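You operate a simulated robot arm through the tools that you are given. There is no shell and no other tool.

You are at the controls of a simulated two-armed robot. One attempt, no reset.

## Task
Leak-test the green valve, then put it in the small green tray if it passes, else the red bin.
Fine: clamp it for the test; leave the dial as it is.

It is judged by the outcome, as a careful person would: the job done as asked, and still so three seconds after it is handed in. It fails if anything else is knocked over, pushed out of place, dropped, spilled or broken.

## Robot
Two 6-joint arms with two-finger parallel grippers on one trunk that stands fixed in place. Base frame: the origin is at the foot of the trunk, x ahead of it, y to its left, z up; the work surface is at about z = 0.9. Lengths are in m, angles in rad, forces in N, time in s.
The left shoulder is at [0.05, 0.17, 1.336], the right one opposite. Each reaches about 1.092 m from its shoulder. Payload 1.57 kg a hand.
Tool frame (each hand has its own): the origin (TCP) lies between the finger pads and is the grasp point; the fingertips stand 0.03 m ahead of it; z points along the fingers, y is the line along which they close. Largest opening 0.08 m; finger width 0.017, thickness 0.012; the body of the gripper, 0.04 by 0.082 m, starts 0.08 m behind the TCP.
Orientation is told as [roll, pitch, yaw] about the base's x, y, z axes, in that order, counted from this pose: with the fingers straight down and closing along the base's y, the tool's x points along the base's -x, its y along +y and its z along -z.

## Interface
- The arms move only by the tool servo_tool. It takes "left_increments", "right_increments" or both (then of equal length, played together; a hand with none holds still); each is a list of rows, each an object (a shift or turn left out is 0, a gripper value left out holds the last) with "linear": the shift along the base's x, y, z in units of 200 mm (1.0 is 200 mm), a list of three; "rot": the turn, a rotation vector about the base's x, y, z in units of 180 degrees (1.0 is 180 degrees), a list of three. In form: [{"linear": [dx, dy, dz], "rot": [ax, ay, az]}, ...]. A call has 1 to 20 rows; each row is the pose to reach, as a shift and turn from the pose commanded when the call began. "left_fingers" and "right_fingers" are, for a hand that has rows, the finger opening in mm, from 0 to 80, set as the call begins (left out, the last holds). A call with a number of a shift or a turn outside -1 to 1 is refused whole. Each row takes 0.2 s and may step no farther than 0.05 m and 0.15 rad from the row before; otherwise, or with a gripper value out of range, the whole call is refused. Where a pose cannot be reached the arm comes as near as it can. A force on the tool above 40 N (or 10 N above the force at the start of the call, whichever is more), or a blocked arm, ends the call early, and 0.2 s more pass. The fingers move at their own pace (about 0.045 m/s each) and stop on an object; they squeeze with about 42 N. The grip force told is the motor's: it shows also when the fingers shut on nothing. Time passes only in rows, and 0.2 s behind the last, so rows that repeat a pose let the fingers close. The reply holds the time, the measured pose of the TCP, the force on the tool along the base axes, the opening and the grip force, in the units named above and with some noise, with the torque about the TCP (base axes, N m) and any sound that the robot's microphone picked up, and new pictures: "views" is both (left out), scene, wrist or none (wrist: the cameras of the hands that moved).
- Cameras (640 x 400 px; columns grow to the right, rows downward): "scene" is now at [0.044, -0.0089, 1.918]; the picture's right is [-0.19, -0.98, 0.00], its down [-0.71, 0.14, -0.69] and it looks along [0.68, -0.13, -0.72] (base axes); focal length 334 px, centre (320, 200). "left" rides on the left gripper at [0.072, 0.007, -0.122] in its tool frame; the picture's right is [-0.09, 1.00, 0.00], its down [-0.84, -0.08, -0.54] and it looks along [-0.54, -0.05, 0.84] (tool axes); focal length 238 px, centre (320, 200). "right" rides on the right gripper at [0.072, -0.007, -0.122] in its tool frame; the picture's right is [0.09, 1.00, 0.00], its down [-0.84, 0.08, -0.54] and it looks along [-0.54, 0.05, 0.84] (tool axes); focal length 238 px, centre (320, 200). There is no depth. A picture from a camera that has moved, and an enlarged one, comes with that camera's place and axes in the base frame and with its lens. The place of the scene camera against the robot may be out by one fixed shift of up to 0.012 m in any direction.
- slide_trunk(by): slides the trunk up (or, below 0, down) by that many m; the arms and the scene camera ride with it, the base frame stays. It gives what a move gives, with no picture.
- turn_head(pan, tilt): turns the head with the scene camera to pan (to the left, within 1.501 rad either way) and tilt (down, from -0.506 to 1.204), counted from straight ahead of the robot. It gives what a move gives, and a new picture of the scene camera.
- close_up(camera, box): a new picture of the part [left, top, right, bottom] of that camera's present view, enlarged. The clock stands still meanwhile.
- sign_off(): hands the job in; it is judged then, once.

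Nothing tells you positions but the pictures and the camera data. Unless the task says otherwise, let go and move clear before handing in.

The tools are called as name(argument=value, ...) on one line, values as JSON. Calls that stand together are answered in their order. servo_tool: Moves the arms, as the interface text tells. Its arguments: {"type":"object","properties":{"left_increments":{"type":"array","items":{"type":"object","properties":{"linear":{"type":"array","items":{"type":"number"}},"rot":{"type":"array","items":{"type":"number"}}}}},"left_fingers":{"type":"number"},"right_increments":{"type":"array","items":{"type":"object","properties":{"linear":{"type":"array","items":{"type":"number"}},"rot":{"type":"array","items":{"type":"number"}}}}},"right_fingers":{"type":"number"},"views":{"type":"string","enum":["both","scene","wrist","none"]}},"required":[]} The other tools are called the same way: slide_trunk (by) slides the trunk up or down; turn_head (pan, tilt) turns the head that bears the scene camera; close_up (camera, box) takes an enlarged picture of a part of a camera's view; sign_off () hands the job in.

At the start:

```text
clock: 0.0
left_tcp_pos: [0.6482, 0.1404, 1.2271]
left_orientation: [-0.001, 0.001, 0.0]
left_wrist_force: [-0.2, 0.3, 0.6]
left_moment: [0.03, 0.03, -0.01]
left_finger_gap: 0.08
left_grip_force: 0.0
right_tcp_pos: [0.7015, -0.3555, 1.2263]
right_orientation: [0.0, -0.001, -0.001]
right_wrist_force: [0.4, -0.4, -0.4]
right_moment: [0.0, 0.0, 0.01]
right_finger_gap: 0.0799
right_grip_force: 0.1
trunk travel left (down, up): [-0.952, 0.018]
head pan, tilt: [-0.192, 0.808]
```

scene: 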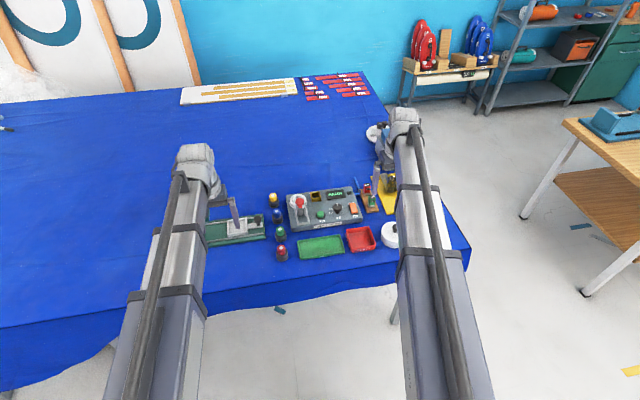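
right: 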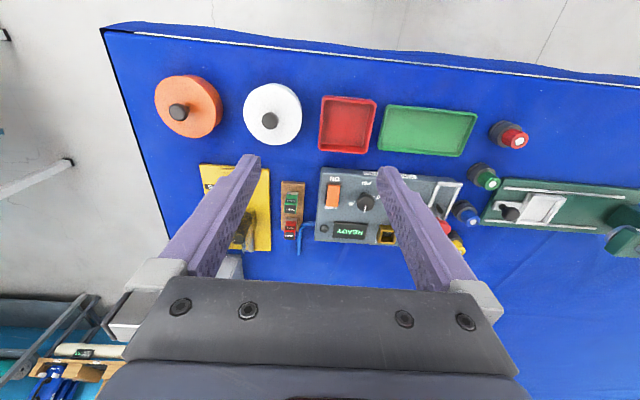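
left: 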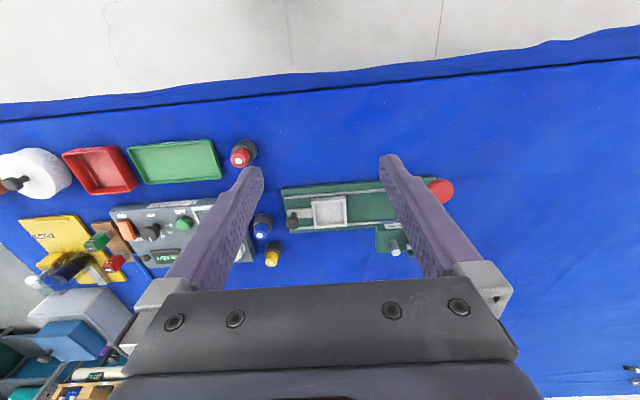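

I see a bench with a tester panel, several coloured valves, a green tray, a red tray and a clamp fixture. I'll take enlarged pictures before moving anything.

close_up(camera="scene", box=[190, 160, 430, 280])

close_up(camera="right", box=[300, 80, 640, 290])

close_up(camera="left", box=[0, 120, 300, 300])

close_up(camera="left", box=[220, 120, 480, 280])

```text
2.67 times, centred on (310, 220) of scene
camera zoom: at [0.044, -0.0089, 1.918], right [-0.19, -0.98, 0.0], down [-0.71, 0.14, -0.69], along [0.68, -0.13, -0.72], focal length 889 px, centre (347, 147)
```

zoom: 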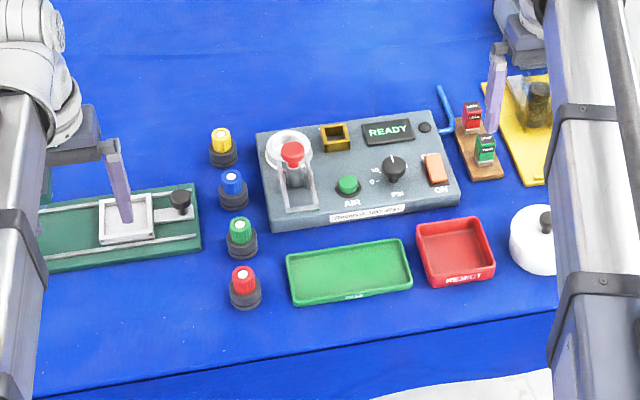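

```text
1.88 times, centred on (470, 185) of right
camera zoom: at [0.6293, -0.3596, 1.3478], right [-0.09, 1.0, 0.0], down [0.84, 0.08, 0.54], along [0.54, 0.05, -0.84], focal length 449 px, centre (38, 228)
```

zoom: 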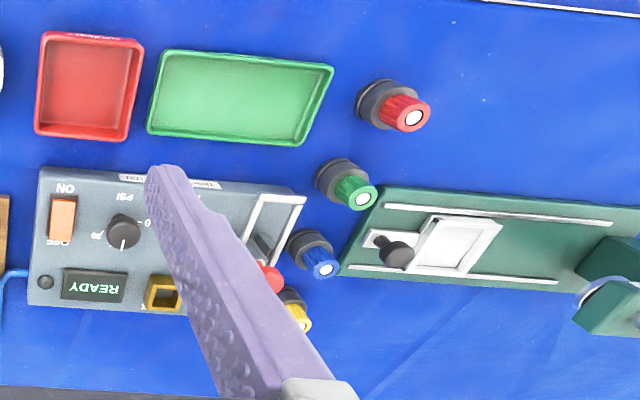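

```text
2.13 times, centred on (150, 210) of left
camera zoom: at [0.5772, 0.1476, 1.3481], right [0.09, 1.0, 0.0], down [0.84, -0.08, 0.54], along [0.54, -0.05, -0.84], focal length 508 px, centre (683, 179)
```

zoom: 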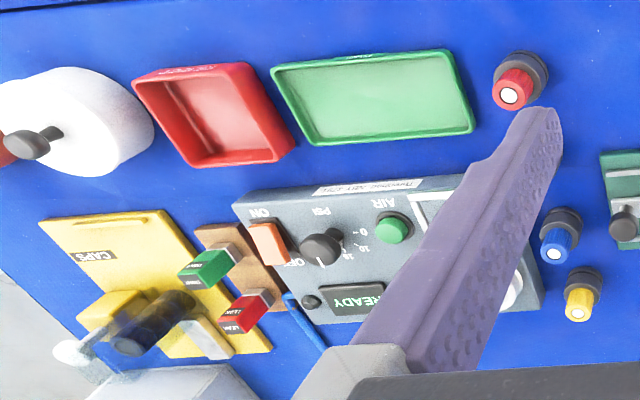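

```text
2.46 times, centred on (350, 200) of left
camera zoom: at [0.5772, 0.1476, 1.3481], right [0.09, 1.0, 0.0], down [0.84, -0.08, 0.54], along [0.54, -0.05, -0.84], focal length 587 px, centre (246, 200)
```

zoom: 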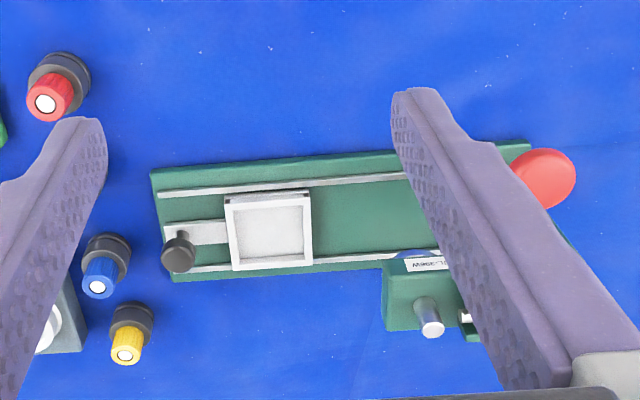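

The tester panel has a seat with a clamp, an AIR button, a PSI dial, a power switch and a READY display. I'll zoom in further on each part.

close_up(camera="scene", box=[280, 175, 370, 235])

close_up(camera="scene", box=[340, 165, 420, 225])

close_up(camera="scene", box=[260, 185, 320, 265])

close_up(camera="left", box=[80, 170, 200, 270])

close_up(camera="right", box=[310, 155, 480, 255])

```text
6.67 times, centred on (325, 205) of scene
camera zoom: at [0.044, -0.0089, 1.918], right [-0.19, -0.98, 0.0], down [-0.71, 0.14, -0.69], along [0.68, -0.13, -0.72], focal length 2223 px, centre (287, 167)
```

zoom: 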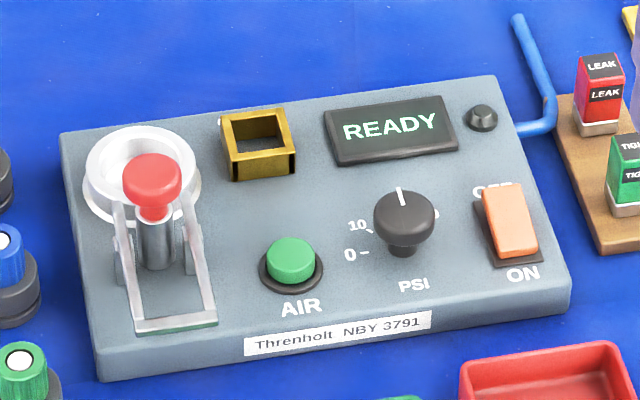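

```text
6.67 times, centred on (380, 195) of scene
camera zoom: at [0.044, -0.0089, 1.918], right [-0.19, -0.98, 0.0], down [-0.71, 0.14, -0.69], along [0.68, -0.13, -0.72], focal length 2223 px, centre (-80, 233)
```

zoom: 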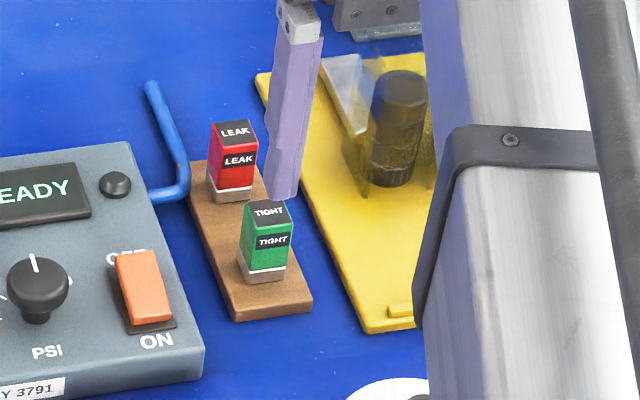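

```text
5.00 times, centred on (290, 225) of scene
camera zoom: at [0.044, -0.0089, 1.918], right [-0.19, -0.98, 0.0], down [-0.71, 0.14, -0.69], along [0.68, -0.13, -0.72], focal length 1668 px, centre (470, 75)
```

zoom: 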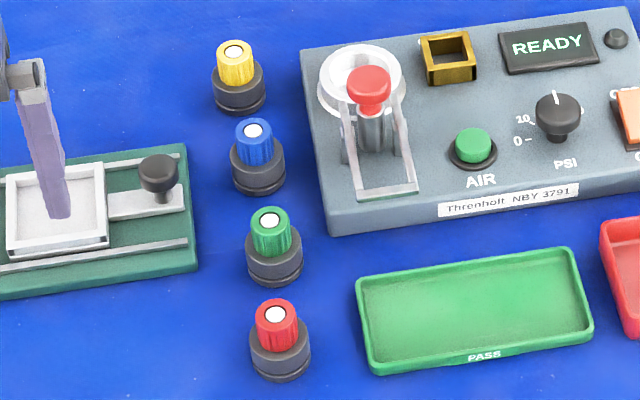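

```text
4.00 times, centred on (140, 220) of left
camera zoom: at [0.5772, 0.1476, 1.3481], right [0.09, 1.0, 0.0], down [0.84, -0.08, 0.54], along [0.54, -0.05, -0.84], focal length 953 px, centre (1040, 120)
```

zoom: 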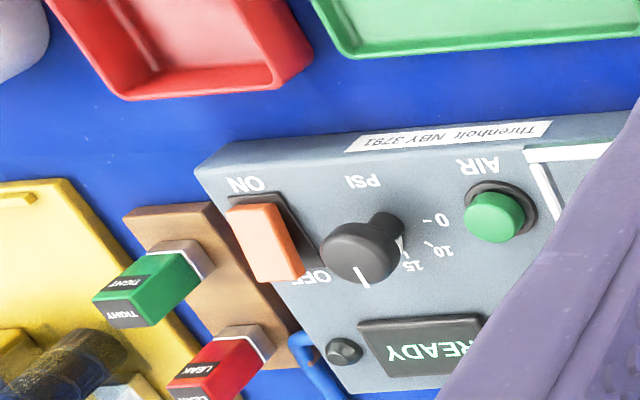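

```text
3.76 times, centred on (395, 205) of right
camera zoom: at [0.6293, -0.3596, 1.3478], right [-0.09, 1.0, 0.0], down [0.84, 0.08, 0.54], along [0.54, 0.05, -0.84], focal length 897 px, centre (38, 181)
```

zoom: 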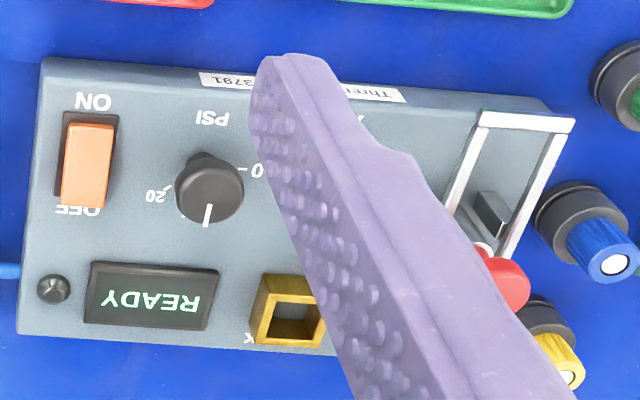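

The green valve appears to be near (0.82, -0.01), the tester seat near (0.97, -0.10) and the PASS tray near (0.76, -0.15). I'll bring the right hand over the tester, staying high, to see the clamp and labels better.

servo_tool(right_increments=[{"linear": [0, 0.2, 0]}, {"linear": [0, 0.4, 0]}, {"linear": [0, 0.6, 0]}, {"linear": [0, 0.8, 0]}, {"linear": [0, 1.0, 0]}, {"linear": [0, 1.0, 0]}], views="both")

```text
clock: 1.4
left_tcp_pos: [0.6474, 0.1386, 1.2268]
left_orientation: [-0.001, 0.0, -0.002]
left_wrist_force: [-0.3, 0.1, 1.0]
left_moment: [0.03, 0.0, -0.03]
left_finger_gap: 0.0798
left_grip_force: 0.1
right_tcp_pos: [0.7025, -0.1558, 1.226]
right_orientation: [0.0, 0.001, 0.001]
right_wrist_force: [0.3, 0.2, 0.5]
right_moment: [-0.01, -0.03, -0.01]
right_finger_gap: 0.0798
right_grip_force: 0.0
trunk travel left (down, up): [-0.952, 0.018]
head pan, tilt: [-0.192, 0.808]
camera scene: at [0.044, -0.0097, 1.918], right [-0.19, -0.98, 0.0], down [-0.71, 0.14, -0.69], along [0.68, -0.13, -0.72], focal length 334 px, centre (320, 200)
camera right: at [0.6301, -0.1603, 1.3478], right [-0.09, 1.0, 0.0], down [0.84, 0.08, 0.54], along [0.54, 0.05, -0.84], focal length 238 px, centre (320, 200)
```

scene: 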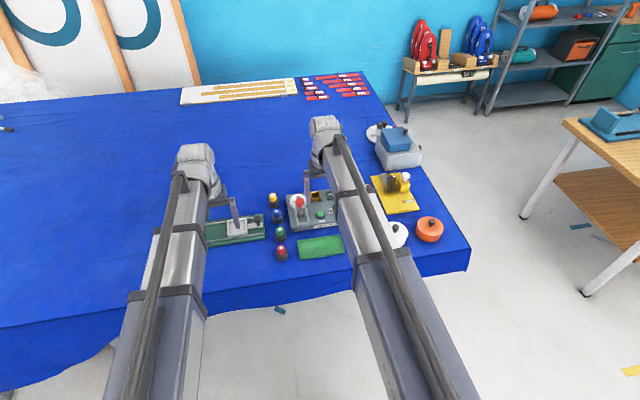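
right: 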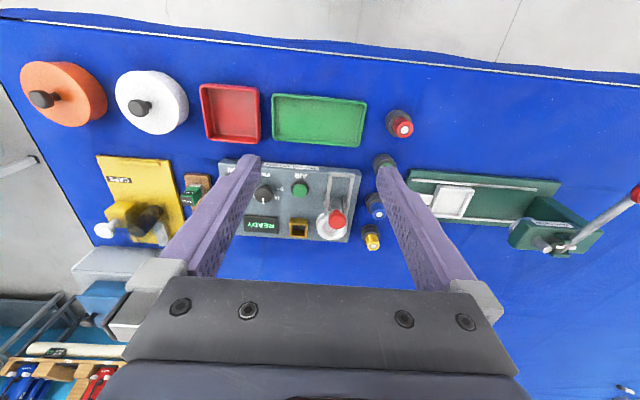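

close_up(camera="right", box=[280, 160, 400, 250])

close_up(camera="right", box=[310, 175, 370, 245])

close_up(camera="right", box=[210, 150, 320, 245])

close_up(camera="right", box=[80, 150, 220, 250])

close_up(camera="scene", box=[265, 185, 335, 235])

close_up(camera="scene", box=[360, 165, 440, 225])

```text
4.44 times, centred on (340, 205) of right
camera zoom: at [0.6301, -0.1603, 1.3478], right [-0.09, 1.0, 0.0], down [0.84, 0.08, 0.54], along [0.54, 0.05, -0.84], focal length 1059 px, centre (231, 178)
```

zoom: 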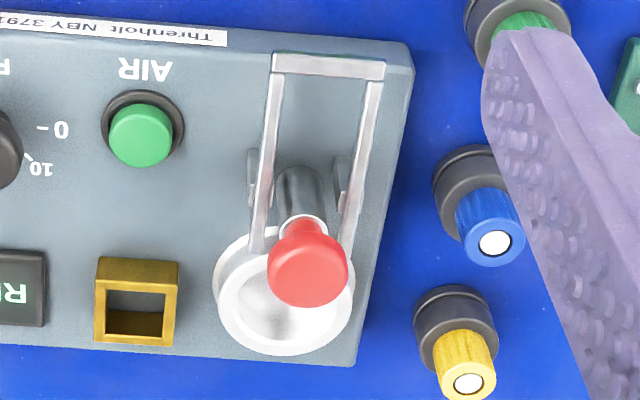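

```text
5.71 times, centred on (340, 210) of right
camera zoom: at [0.6301, -0.1603, 1.3478], right [-0.09, 1.0, 0.0], down [0.84, 0.08, 0.54], along [0.54, 0.05, -0.84], focal length 1362 px, centre (206, 143)
```

zoom: 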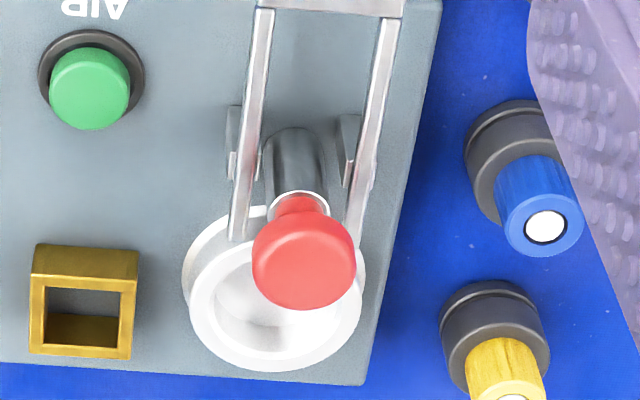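

```text
4.21 times, centred on (265, 198) of right
camera zoom: at [0.6301, -0.1603, 1.3478], right [-0.09, 1.0, 0.0], down [0.84, 0.08, 0.54], along [0.54, 0.05, -0.84], focal length 1004 px, centre (552, 210)
```

zoom: 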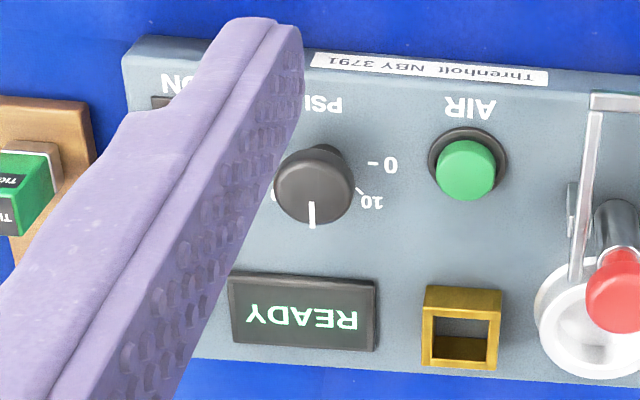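

```text
4.00 times, centred on (150, 200) of right
camera zoom: at [0.6301, -0.1603, 1.3478], right [-0.09, 1.0, 0.0], down [0.84, 0.08, 0.54], along [0.54, 0.05, -0.84], focal length 953 px, centre (1000, 200)
```

zoom: 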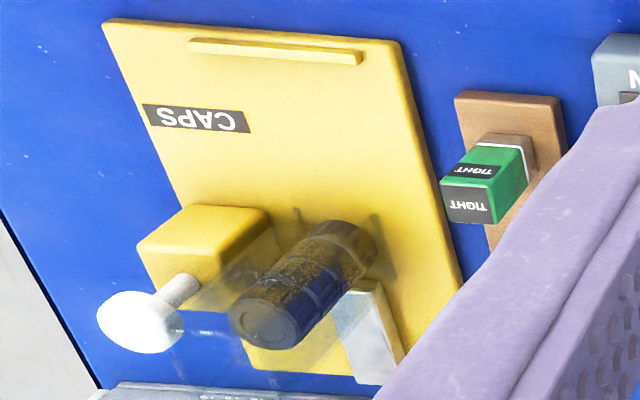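

```text
8.00 times, centred on (300, 210) of scene
camera zoom: at [0.044, -0.0097, 1.918], right [-0.19, -0.98, 0.0], down [-0.71, 0.14, -0.69], along [0.68, -0.13, -0.72], focal length 2668 px, centre (480, 120)
```

zoom: 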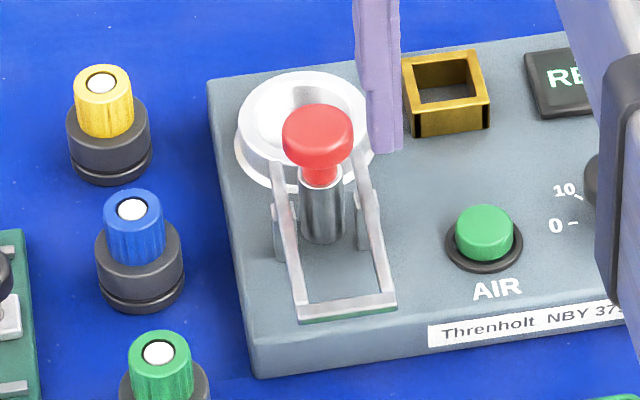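

```text
6.67 times, centred on (400, 195) of scene
camera zoom: at [0.044, -0.0097, 1.918], right [-0.19, -0.98, 0.0], down [-0.71, 0.14, -0.69], along [0.68, -0.13, -0.72], focal length 2223 px, centre (-213, 233)
```

zoom: 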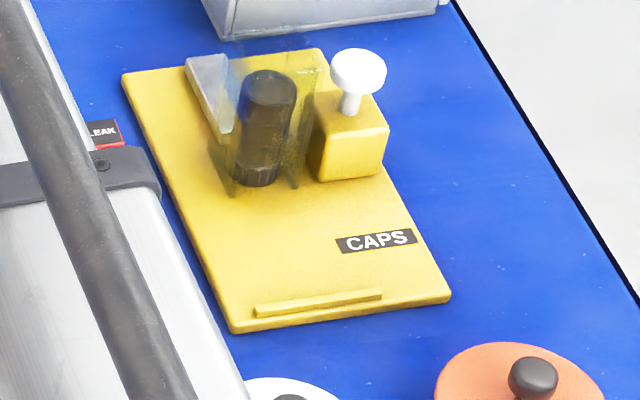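

The clamp looks like a U-shaped bar lying back towards the robot, with a red-knobbed chrome post beside the white seat cup. I want a side view of it, so I'll swing the left hand in with a 90° yaw and take the right hand back out of the way.

servo_tool(left_increments=[{"linear": [0.08, -0.04, -0.02], "rot": [0, 0, -0.042]}, {"linear": [0.16, -0.08, -0.04], "rot": [0, 0, -0.084]}, {"linear": [0.25, -0.12, -0.06], "rot": [0, 0, -0.125]}, {"linear": [0.33, -0.16, -0.08], "rot": [0, 0, -0.167]}, {"linear": [0.42, -0.2, -0.1], "rot": [0, 0, -0.208]}, {"linear": [0.5, -0.24, -0.12], "rot": [0, 0, -0.25]}, {"linear": [0.58, -0.28, -0.14], "rot": [0, 0, -0.292]}, {"linear": [0.66, -0.32, -0.16], "rot": [0, 0, -0.333]}, {"linear": [0.75, -0.36, -0.18], "rot": [0, 0, -0.375]}, {"linear": [0.83, -0.42, -0.2], "rot": [0, 0, -0.417]}, {"linear": [0.92, -0.46, -0.22], "rot": [0, 0, -0.458]}, {"linear": [1.0, -0.5, -0.25], "rot": [0, 0, -0.5]}], right_increments=[{"linear": [0, -0.1, 0]}, {"linear": [0, -0.2, 0]}, {"linear": [0, -0.3, 0]}, {"linear": [0, -0.4, 0]}, {"linear": [0, -0.5, 0]}, {"linear": [0, -0.6, 0]}, {"linear": [0, -0.7, 0]}, {"linear": [0, -0.8, 0]}, {"linear": [0, -0.9, 0]}, {"linear": [0, -1.0, 0]}, {"linear": [0, -1.0, 0]}, {"linear": [0, -1.0, 0]}], views="both")

```text
clock: 4.0
left_tcp_pos: [0.8488, 0.0396, 1.2255]
left_orientation: [-0.001, 0.001, -1.575]
left_wrist_force: [0.0, 0.7, 0.6]
left_moment: [0.04, 0.04, -0.02]
left_finger_gap: 0.0799
left_grip_force: 0.0
left hand out of reach, approached as far as the arm can: row 1, 2, 3, 4, 5, 6, 7, 8, 9, 10, 11, 12
right_tcp_pos: [0.7013, -0.3556, 1.227]
right_orientation: [0.001, 0.001, -0.001]
right_wrist_force: [-0.5, -1.1, 0.1]
right_moment: [0.03, 0.0, 0.0]
right_finger_gap: 0.0801
right_grip_force: 0.0
trunk travel left (down, up): [-0.952, 0.018]
head pan, tilt: [-0.192, 0.808]
camera scene: at [0.0445, -0.0097, 1.918], right [-0.19, -0.98, 0.0], down [-0.71, 0.14, -0.69], along [0.68, -0.13, -0.72], focal length 334 px, centre (320, 200)
camera right: at [0.6294, -0.3604, 1.3475], right [-0.09, 1.0, 0.0], down [0.84, 0.08, 0.54], along [0.54, 0.05, -0.84], focal length 238 px, centre (320, 200)
camera left: at [0.8569, 0.1118, 1.3479], right [1.0, -0.1, 0.0], down [-0.08, -0.84, 0.54], along [-0.05, -0.54, -0.84], focal length 238 px, centre (320, 200)
```

scene: 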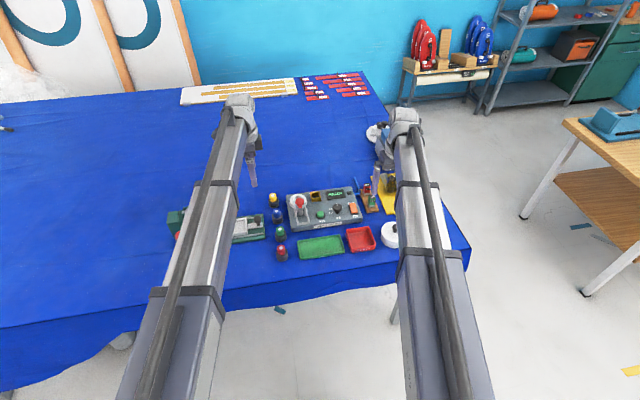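
right: 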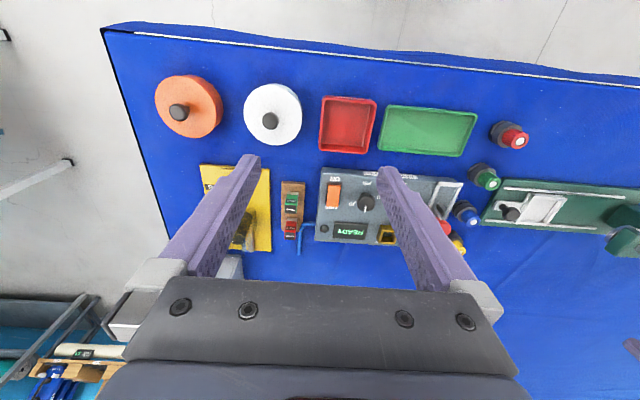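
left: 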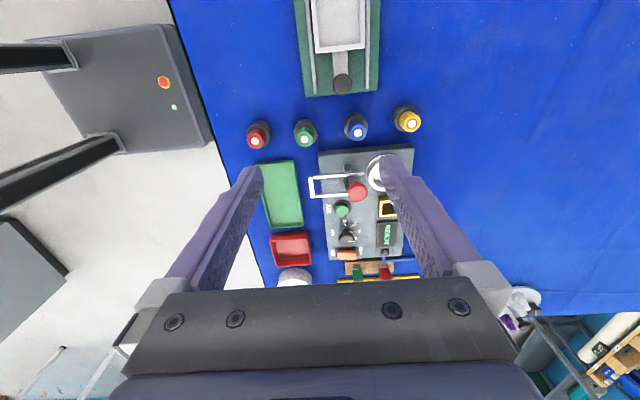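

The left hand reached the place but would not descend. I'll look closely from here and test a small downward move by itself.

close_up(camera="left", box=[300, 140, 420, 230])

servo_tool(left_increments=[{"linear": [0, 0, -0.1]}, {"linear": [0, 0, -0.2]}, {"linear": [0, 0, -0.2]}], views="wrist")

```text
4.44 times, centred on (360, 185) of left
camera zoom: at [0.8569, 0.1118, 1.3479], right [1.0, -0.1, 0.0], down [-0.08, -0.84, 0.54], along [-0.05, -0.54, -0.84], focal length 1059 px, centre (142, 267)
```

zoom: 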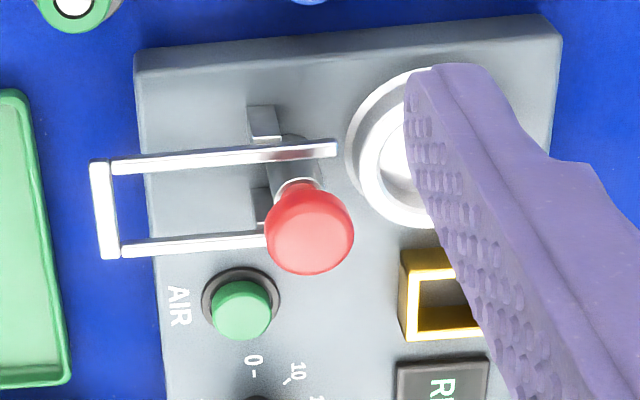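

```text
clock: 4.8
left_tcp_pos: [0.8486, 0.0408, 1.226]
left_orientation: [0.0, 0.0, -1.57]
left_wrist_force: [-0.3, -0.4, 0.8]
left_moment: [-0.01, -0.03, 0.01]
left_finger_gap: 0.0799
left_grip_force: 0.0
left hand out of reach, approached as far as the arm can: row 1, 2, 3
right_tcp_pos: [0.7013, -0.3547, 1.226]
right_orientation: [0.001, 0.001, 0.0]
right_wrist_force: [-0.3, 0.4, -0.3]
right_moment: [-0.03, 0.02, -0.02]
right_finger_gap: 0.0798
right_grip_force: 0.1
trunk travel left (down, up): [-0.952, 0.018]
head pan, tilt: [-0.192, 0.808]
camera left: at [0.8561, 0.1127, 1.3481], right [1.0, -0.09, 0.0], down [-0.08, -0.84, 0.54], along [-0.05, -0.54, -0.84], focal length 238 px, centre (320, 200)
```

left: 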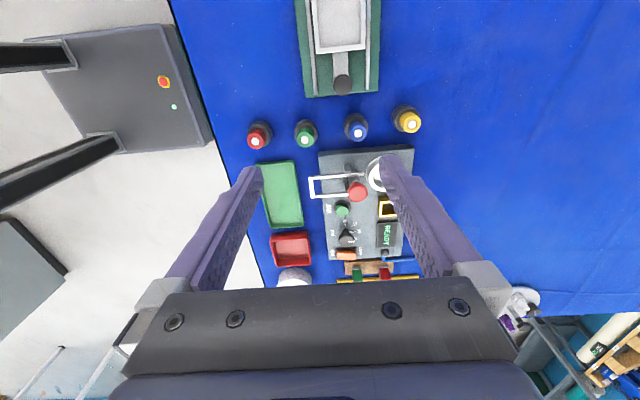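

The hands won't go lower at this trunk height, so height will have to come from the trunk. I'll lower it by 0.10 m; everything below stays well clear.

slide_trunk(by=-0.1)

```text
clock: 6.1
left_tcp_pos: [0.8476, 0.0401, 1.1271]
left_orientation: [0.0, 0.0, -1.571]
left_wrist_force: [1.3, 0.0, 0.4]
left_moment: [-0.01, -0.01, 0.0]
left_finger_gap: 0.08
left_grip_force: 0.0
right_tcp_pos: [0.7018, -0.3551, 1.1275]
right_orientation: [-0.001, 0.001, -0.001]
right_wrist_force: [-0.2, 0.5, 0.7]
right_moment: [0.01, 0.02, 0.01]
right_finger_gap: 0.08
right_grip_force: 0.0
trunk travel left (down, up): [-0.852, 0.118]
head pan, tilt: [-0.192, 0.808]
```

Now I'll tilt the left hand towards the tester for a flatter side view of the clamp.

servo_tool(left_increments=[{"linear": [0.08, 0.05, 0], "rot": [-0.04, 0, 0]}, {"linear": [0.16, 0.1, 0], "rot": [-0.08, 0, 0]}, {"linear": [0.24, 0.15, 0], "rot": [-0.12, 0, 0]}, {"linear": [0.32, 0.2, 0], "rot": [-0.16, 0, 0]}, {"linear": [0.4, 0.2, 0], "rot": [-0.16, 0, 0]}, {"linear": [0.4, 0.2, 0], "rot": [-0.16, 0, 0]}], views="wrist")

```text
clock: 7.5
left_tcp_pos: [0.9226, 0.0815, 1.1539]
left_orientation: [0.0, -0.503, -1.571]
left_wrist_force: [-0.5, 0.0, -0.1]
left_moment: [0.0, -0.01, 0.03]
left_finger_gap: 0.08
left_grip_force: 0.0
left hand out of reach, approached as far as the arm can: row 2, 3, 4, 5, 6
right_tcp_pos: [0.7013, -0.354, 1.1267]
right_orientation: [0.0, 0.0, 0.001]
right_wrist_force: [-1.0, 0.7, 0.4]
right_moment: [-0.01, 0.02, 0.04]
right_finger_gap: 0.0798
right_grip_force: 0.2
trunk travel left (down, up): [-0.852, 0.118]
head pan, tilt: [-0.192, 0.808]
camera left: at [0.9295, 0.2027, 1.2256], right [1.0, -0.08, 0.04], down [-0.08, -0.47, 0.88], along [-0.05, -0.88, -0.48], focal length 238 px, centre (320, 200)
```

left: 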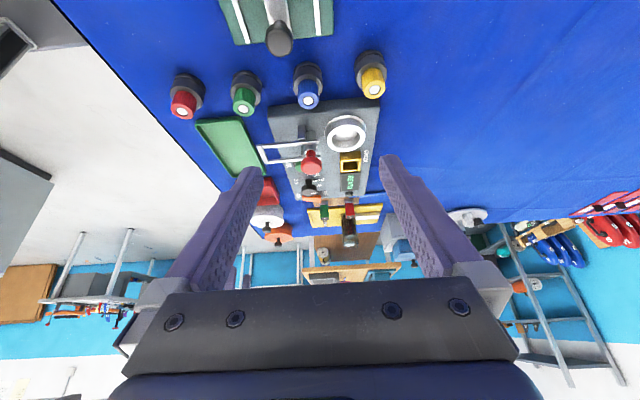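

close_up(camera="left", box=[240, 90, 400, 210])

close_up(camera="left", box=[250, 105, 370, 185])

close_up(camera="left", box=[340, 140, 380, 180])

close_up(camera="left", box=[160, 50, 400, 130])

```text
3.33 times, centred on (320, 150) of left
camera zoom: at [0.9295, 0.2027, 1.2256], right [1.0, -0.08, 0.04], down [-0.08, -0.47, 0.88], along [-0.05, -0.88, -0.48], focal length 794 px, centre (320, 367)
```

zoom: 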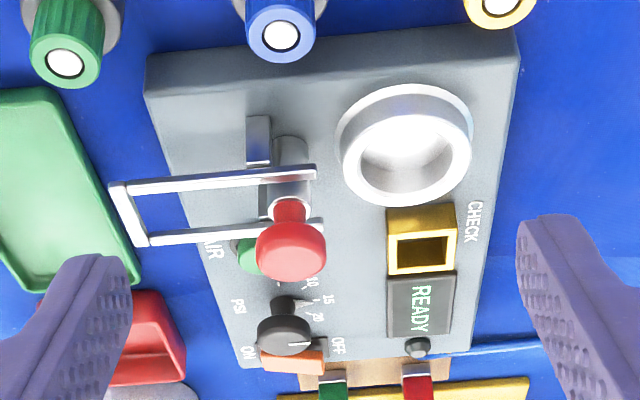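

```text
5.00 times, centred on (310, 145) of left
camera zoom: at [0.9295, 0.2027, 1.2256], right [1.0, -0.08, 0.04], down [-0.08, -0.47, 0.88], along [-0.05, -0.88, -0.48], focal length 1192 px, centre (370, 475)
```

zoom: 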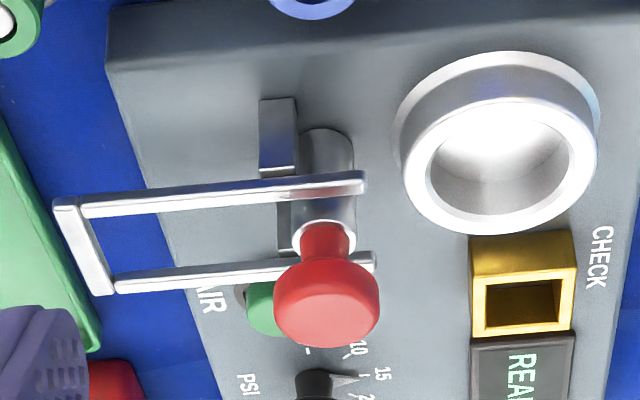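

```text
10.00 times, centred on (360, 160) of left
camera zoom: at [0.9295, 0.2027, 1.2256], right [1.0, -0.08, 0.04], down [-0.08, -0.47, 0.88], along [-0.05, -0.88, -0.48], focal length 2384 px, centre (-80, 600)
```

zoom: 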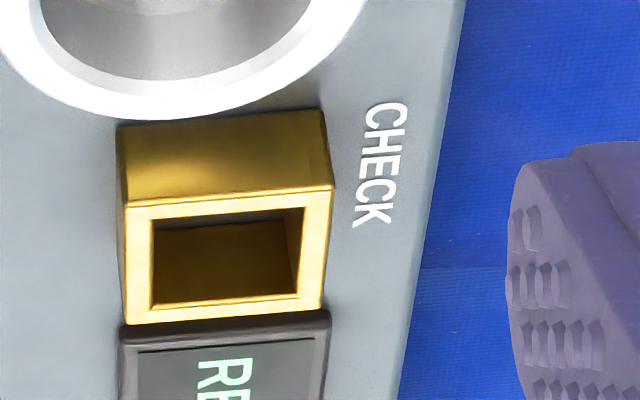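

```text
2.67 times, centred on (280, 90) of left
camera zoom: at [0.9295, 0.2027, 1.2256], right [1.0, -0.08, 0.04], down [-0.08, -0.47, 0.88], along [-0.05, -0.88, -0.48], focal length 636 px, centre (427, 493)
```

zoom: 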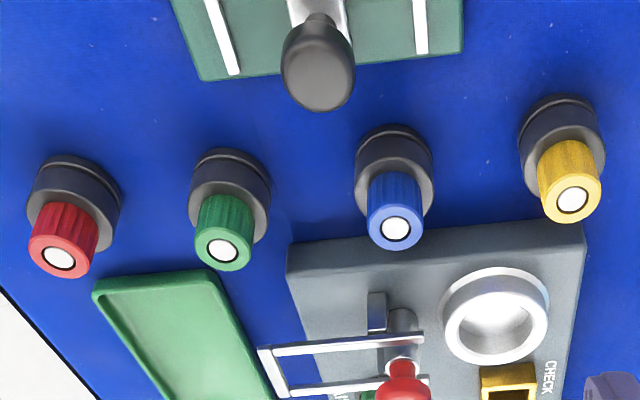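

The geometry is coming together: seat cup centre about (0.961, -0.104), rim at z≈0.945, inner diameter about 48 mm. The U-bar is hinged near (0.89, -0.10, 0.957) and lies back, and the red knob is at (0.90, -0.10, 0.99). I'll test whether the hands can be raised on their own and set the left hand upright again, well away from the objects.

servo_tool(left_increments=[{"linear": [-0.1, -0.05, 0], "rot": [0.04, 0, 0]}, {"linear": [-0.2, -0.1, 0], "rot": [0.08, 0, 0]}, {"linear": [-0.3, -0.15, 0], "rot": [0.12, 0, 0]}, {"linear": [-0.4, -0.2, 0], "rot": [0.16, 0, 0]}, {"linear": [-0.4, -0.2, 0], "rot": [0.16, 0, 0]}], right_increments=[{"linear": [0, 0, 0.15]}, {"linear": [0, 0, 0.3]}, {"linear": [0, 0, 0.45]}, {"linear": [0, 0, 0.6]}, {"linear": [0, 0, 0.6]}], views="both")

```text
clock: 8.7
left_tcp_pos: [0.8411, 0.0414, 1.1264]
left_orientation: [-0.001, 0.002, -1.57]
left_wrist_force: [-0.3, -0.1, -0.5]
left_moment: [0.0, 0.01, 0.02]
left_finger_gap: 0.08
left_grip_force: 0.1
left hand out of reach, approached as far as the arm can: row 1, 2, 3, 4, 5
right_tcp_pos: [0.7017, -0.354, 1.1269]
right_orientation: [0.0, -0.001, 0.002]
right_wrist_force: [-0.3, 0.1, 0.2]
right_moment: [-0.04, 0.0, -0.02]
right_finger_gap: 0.0801
right_grip_force: 0.0
right hand out of reach, approached as far as the arm can: row 1, 2, 3, 4, 5
trunk travel left (down, up): [-0.852, 0.118]
head pan, tilt: [-0.192, 0.808]
camera scene: at [0.0444, -0.0084, 1.818], right [-0.19, -0.98, 0.0], down [-0.71, 0.14, -0.69], along [0.68, -0.13, -0.72], focal length 334 px, centre (320, 200)
camera right: at [0.6294, -0.3593, 1.2478], right [-0.09, 1.0, 0.0], down [0.84, 0.08, 0.54], along [0.54, 0.05, -0.84], focal length 238 px, centre (320, 200)
camera left: at [0.8495, 0.1134, 1.248], right [1.0, -0.09, 0.0], down [-0.08, -0.84, 0.54], along [-0.05, -0.54, -0.84], focal length 238 px, centre (320, 200)
```

scene: 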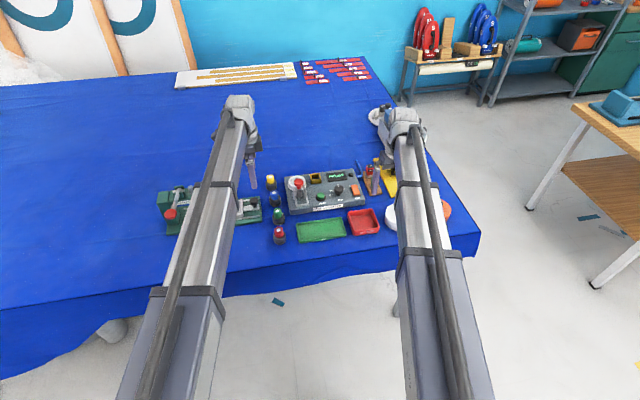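
right: 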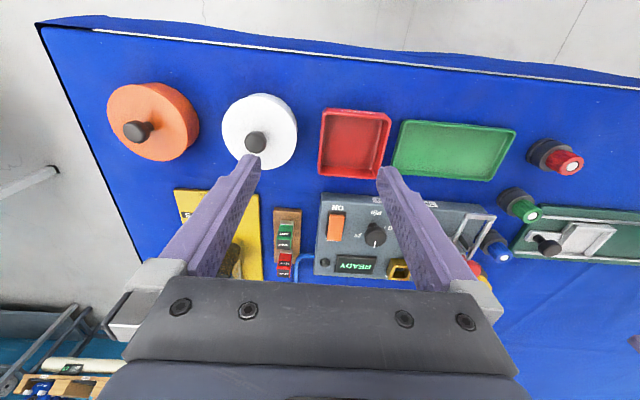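
left: 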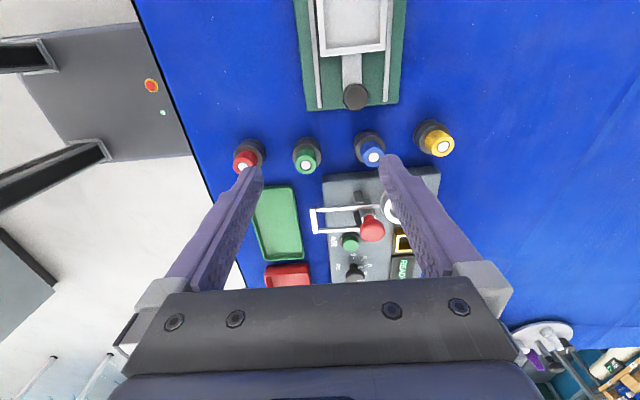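

So each wrist stays at a fixed height relative to the trunk: vertical motion comes from the trunk or from tilting the hand. I'll look at the clamp and the green valve again from these closer viewpoints.

close_up(camera="left", box=[300, 175, 400, 245])

close_up(camera="left", box=[280, 120, 400, 200])

close_up(camera="right", box=[460, 130, 620, 270])

close_up(camera="scene", box=[280, 165, 345, 215])

```text
5.71 times, centred on (350, 210) of left
camera zoom: at [0.8495, 0.1134, 1.248], right [1.0, -0.09, 0.0], down [-0.08, -0.84, 0.54], along [-0.05, -0.54, -0.84], focal length 1362 px, centre (149, 143)
```

zoom: 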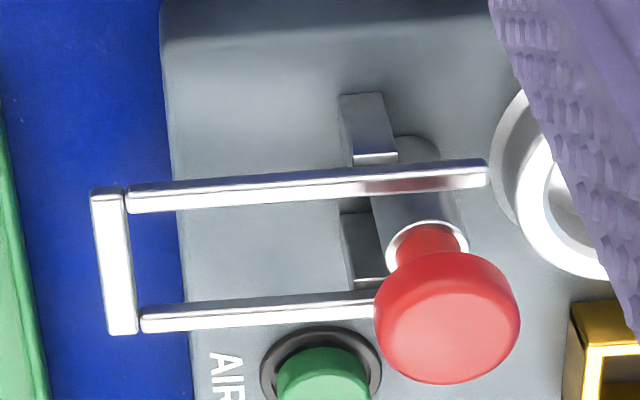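

```text
5.00 times, centred on (340, 160) of left
camera zoom: at [0.8495, 0.1134, 1.248], right [1.0, -0.09, 0.0], down [-0.08, -0.84, 0.54], along [-0.05, -0.54, -0.84], focal length 1192 px, centre (220, 400)
```

zoom: 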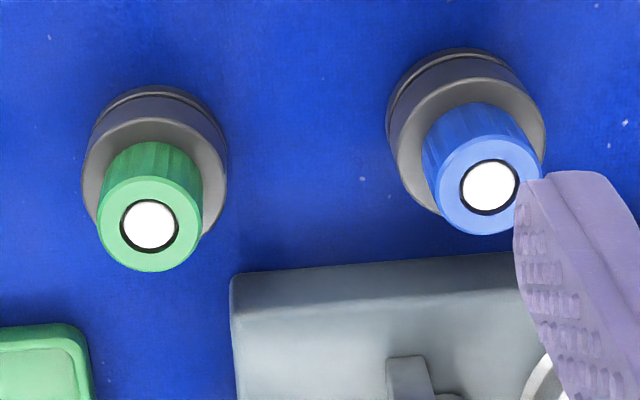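

```text
2.86 times, centred on (540, 200) of right
camera zoom: at [0.6294, -0.3593, 1.2478], right [-0.09, 1.0, 0.0], down [0.84, 0.08, 0.54], along [0.54, 0.05, -0.84], focal length 681 px, centre (-309, 200)
```

zoom: 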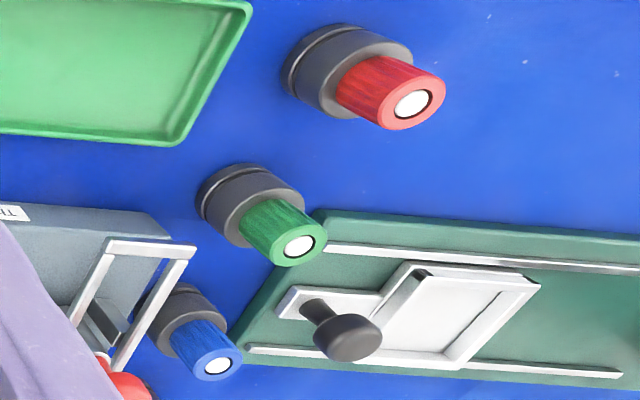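

```text
8.00 times, centred on (312, 190) of scene
camera zoom: at [0.0444, -0.0084, 1.818], right [-0.19, -0.98, 0.0], down [-0.71, 0.14, -0.69], along [0.68, -0.13, -0.72], focal length 2668 px, centre (380, 280)
```

zoom: 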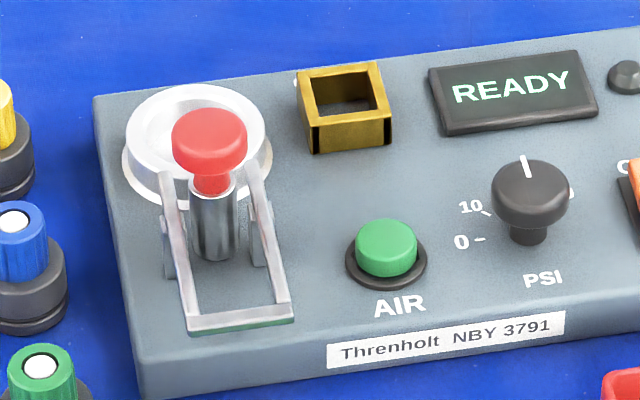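

The green valve's cap top is at about (0.819, -0.014, 0.96), with a cap about 27 mm across and a black base about 41 mm across. I'll turn the left hand back to zero yaw above the valve and pull the right hand back from the table.

servo_tool(left_increments=[{"linear": [-0.01, -0.02, 0], "rot": [0, 0, 0.042]}, {"linear": [-0.02, -0.05, 0], "rot": [0, 0, 0.084]}, {"linear": [-0.03, -0.07, 0], "rot": [0, 0, 0.125]}, {"linear": [-0.04, -0.09, 0], "rot": [0, 0, 0.167]}, {"linear": [-0.05, -0.12, 0], "rot": [0, 0, 0.208]}, {"linear": [-0.06, -0.14, 0], "rot": [0, 0, 0.25]}, {"linear": [-0.07, -0.16, 0], "rot": [0, 0, 0.292]}, {"linear": [-0.08, -0.19, 0], "rot": [0, 0, 0.333]}, {"linear": [-0.09, -0.21, 0], "rot": [0, 0, 0.375]}, {"linear": [-0.1, -0.24, 0], "rot": [0, 0, 0.417]}, {"linear": [-0.11, -0.26, 0], "rot": [0, 0, 0.458]}, {"linear": [-0.11, -0.28, 0], "rot": [0, 0, 0.5]}, {"linear": [-0.11, -0.28, 0], "rot": [0, 0, 0.5]}], right_increments=[{"linear": [-0.1, 0, 0]}, {"linear": [-0.2, 0, 0]}, {"linear": [-0.3, 0, 0]}, {"linear": [-0.4, 0, 0]}, {"linear": [-0.5, 0, 0]}, {"linear": [-0.6, 0, 0]}, {"linear": [-0.7, 0, 0]}, {"linear": [-0.8, 0, 0]}, {"linear": [-0.9, 0, 0]}, {"linear": [-1.0, 0, 0]}, {"linear": [-1.0, 0, 0]}, {"linear": [-1.0, 0, 0]}, {"linear": [-1.0, 0, 0]}], views="both")

```text
clock: 11.5
left_tcp_pos: [0.82, -0.0153, 1.1262]
left_orientation: [0.001, 0.0, 0.001]
left_wrist_force: [0.9, -0.3, 0.1]
left_moment: [-0.02, -0.03, -0.02]
left_finger_gap: 0.0803
left_grip_force: 0.0
right_tcp_pos: [0.5019, -0.3528, 1.1252]
right_orientation: [0.0, 0.0, 0.001]
right_wrist_force: [0.2, 0.6, -0.1]
right_moment: [-0.01, 0.0, 0.02]
right_finger_gap: 0.0801
right_grip_force: 0.1
trunk travel left (down, up): [-0.852, 0.118]
head pan, tilt: [-0.192, 0.808]
camera scene: at [0.0441, -0.0088, 1.818], right [-0.19, -0.98, 0.0], down [-0.71, 0.14, -0.69], along [0.68, -0.13, -0.72], focal length 334 px, centre (320, 200)
camera right: at [0.4289, -0.3581, 1.2478], right [-0.09, 1.0, 0.0], down [0.84, 0.08, 0.54], along [0.54, 0.05, -0.84], focal length 238 px, centre (320, 200)
camera left: at [0.7487, -0.0086, 1.2481], right [0.09, 1.0, 0.0], down [0.84, -0.08, 0.54], along [0.54, -0.05, -0.84], focal length 238 px, centre (320, 200)
```

scene: 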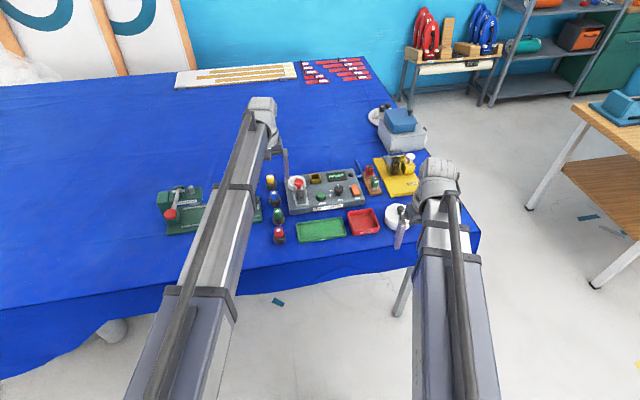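
right: 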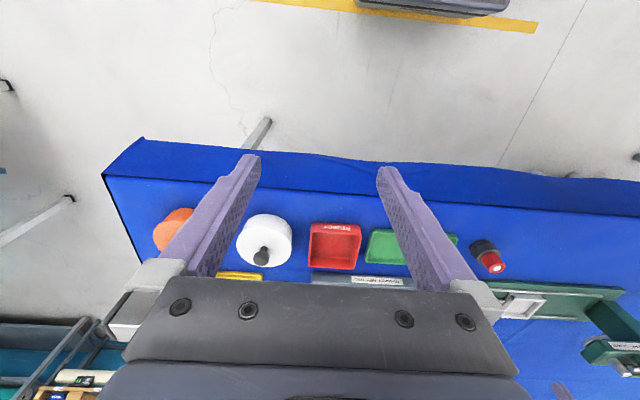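
left: 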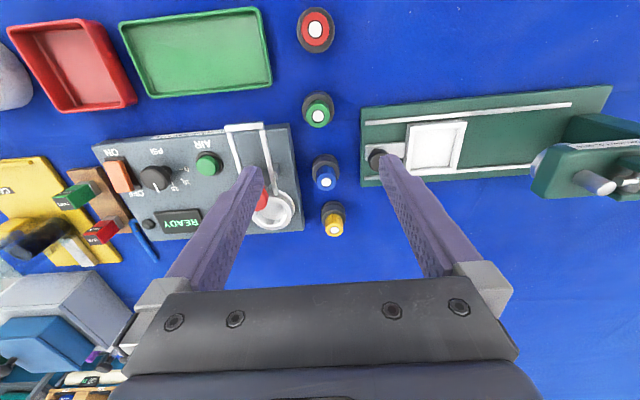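

close_up(camera="left", box=[260, 60, 380, 150])

close_up(camera="left", box=[180, 110, 310, 240])

```text
4.44 times, centred on (320, 105) of left
camera zoom: at [0.7487, -0.0086, 1.2481], right [0.09, 1.0, 0.0], down [0.84, -0.08, 0.54], along [0.54, -0.05, -0.84], focal length 1059 px, centre (320, 622)
```

zoom: 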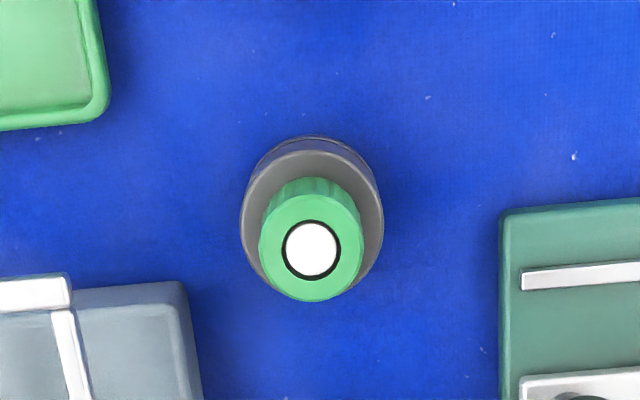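

```text
3.08 times, centred on (245, 175) of left
camera zoom: at [0.7487, -0.0086, 1.2481], right [0.09, 1.0, 0.0], down [0.84, -0.08, 0.54], along [0.54, -0.05, -0.84], focal length 733 px, centre (551, 277)
```

zoom: 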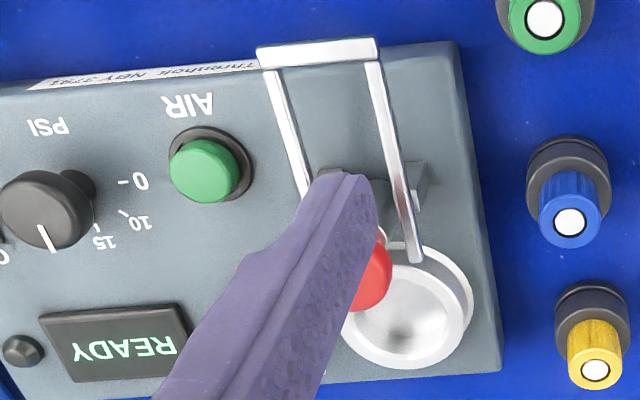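

The valve axis is at about (0.8165, -0.017). I'll align the left hand over it, set the fingers to 54 mm, then lower the trunk in stages.

servo_tool(left_increments=[{"linear": [-0.0175, -0.0085, 0]}, {"linear": [-0.0175, -0.0085, 0]}, {"linear": [-0.0175, -0.0085, 0]}], left_fingers=54, views="none")

slide_trunk(by=-0.125)

servo_tool(left_increments=[{"linear": [0, 0, 0]}], views="both")

```text
clock: 12.3
left_tcp_pos: [0.8156, -0.0167, 1.1257]
left_orientation: [0.001, -0.001, -0.001]
left_wrist_force: [0.2, 0.5, 0.4]
left_moment: [0.01, -0.01, 0.03]
left_finger_gap: 0.0542
left_grip_force: 0.1
right_tcp_pos: [0.5019, -0.3539, 1.1269]
right_orientation: [-0.001, -0.001, 0.002]
right_wrist_force: [-0.4, -0.3, -0.1]
right_moment: [0.03, -0.01, 0.02]
right_finger_gap: 0.0798
right_grip_force: 0.1
trunk travel left (down, up): [-0.852, 0.118]
head pan, tilt: [-0.192, 0.808]
```

```text
clock: 13.9
left_tcp_pos: [0.8156, -0.0166, 1.0001]
left_orientation: [-0.001, 0.0, 0.001]
left_wrist_force: [0.0, -0.1, -0.2]
left_moment: [0.02, 0.02, 0.02]
left_finger_gap: 0.0541
left_grip_force: 0.0
right_tcp_pos: [0.5009, -0.3542, 1.0002]
right_orientation: [0.0, 0.0, 0.0]
right_wrist_force: [-0.1, -0.3, 0.2]
right_moment: [-0.03, -0.02, -0.02]
right_finger_gap: 0.0801
right_grip_force: 0.0
trunk travel left (down, up): [-0.727, 0.243]
head pan, tilt: [-0.192, 0.808]
```

```text
clock: 14.3
left_tcp_pos: [0.816, -0.0164, 1.0017]
left_orientation: [-0.001, 0.0, 0.0]
left_wrist_force: [-1.1, 0.1, -0.6]
left_moment: [0.0, 0.02, -0.02]
left_finger_gap: 0.054
left_grip_force: 0.0
right_tcp_pos: [0.5018, -0.3534, 1.0006]
right_orientation: [0.001, 0.0, 0.001]
right_wrist_force: [0.4, -0.5, -0.2]
right_moment: [-0.02, -0.01, 0.0]
right_finger_gap: 0.0797
right_grip_force: 0.1
trunk travel left (down, up): [-0.727, 0.243]
head pan, tilt: [-0.192, 0.808]
camera scene: at [0.0439, -0.0089, 1.6931], right [-0.19, -0.98, 0.0], down [-0.71, 0.14, -0.69], along [0.68, -0.13, -0.72], focal length 334 px, centre (320, 200)
camera left: at [0.7452, -0.01, 1.1232], right [0.09, 1.0, 0.0], down [0.84, -0.08, 0.54], along [0.54, -0.05, -0.84], focal length 238 px, centre (320, 200)
```

scene: 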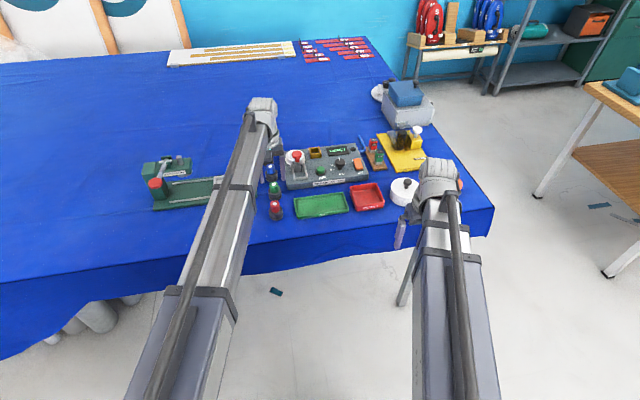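
left: 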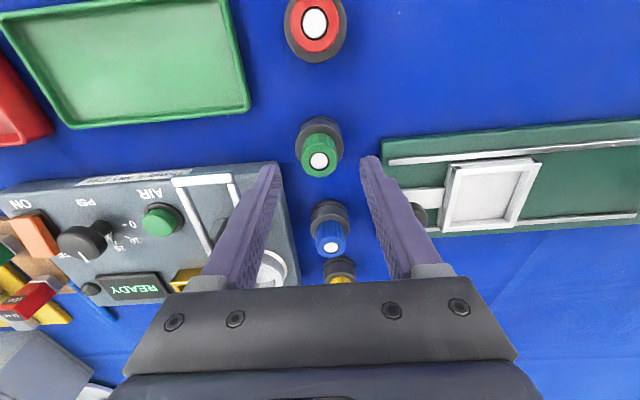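

close_up(camera="left", box=[260, 100, 400, 200])

close_up(camera="scene", box=[250, 150, 330, 220])

```text
4.00 times, centred on (330, 150) of left
camera zoom: at [0.7452, -0.01, 1.1232], right [0.09, 1.0, 0.0], down [0.84, -0.08, 0.54], along [0.54, -0.05, -0.84], focal length 953 px, centre (280, 400)
```

zoom: 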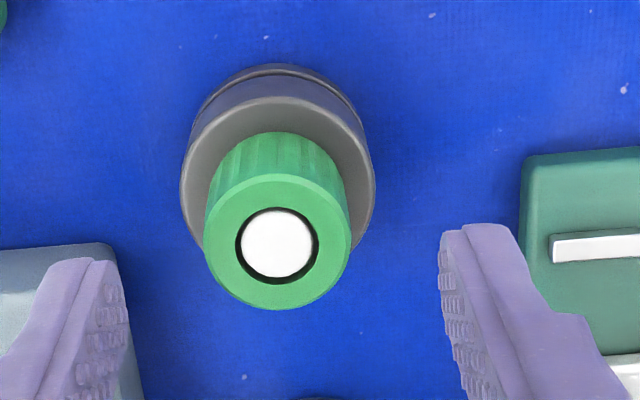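

```text
5.71 times, centred on (290, 185) of scene
camera zoom: at [0.0439, -0.0089, 1.6931], right [-0.19, -0.98, 0.0], down [-0.71, 0.14, -0.69], along [0.68, -0.13, -0.72], focal length 1906 px, centre (491, 286)
```

zoom: 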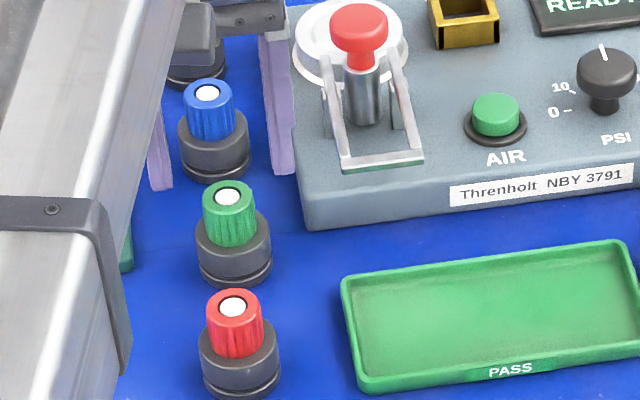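

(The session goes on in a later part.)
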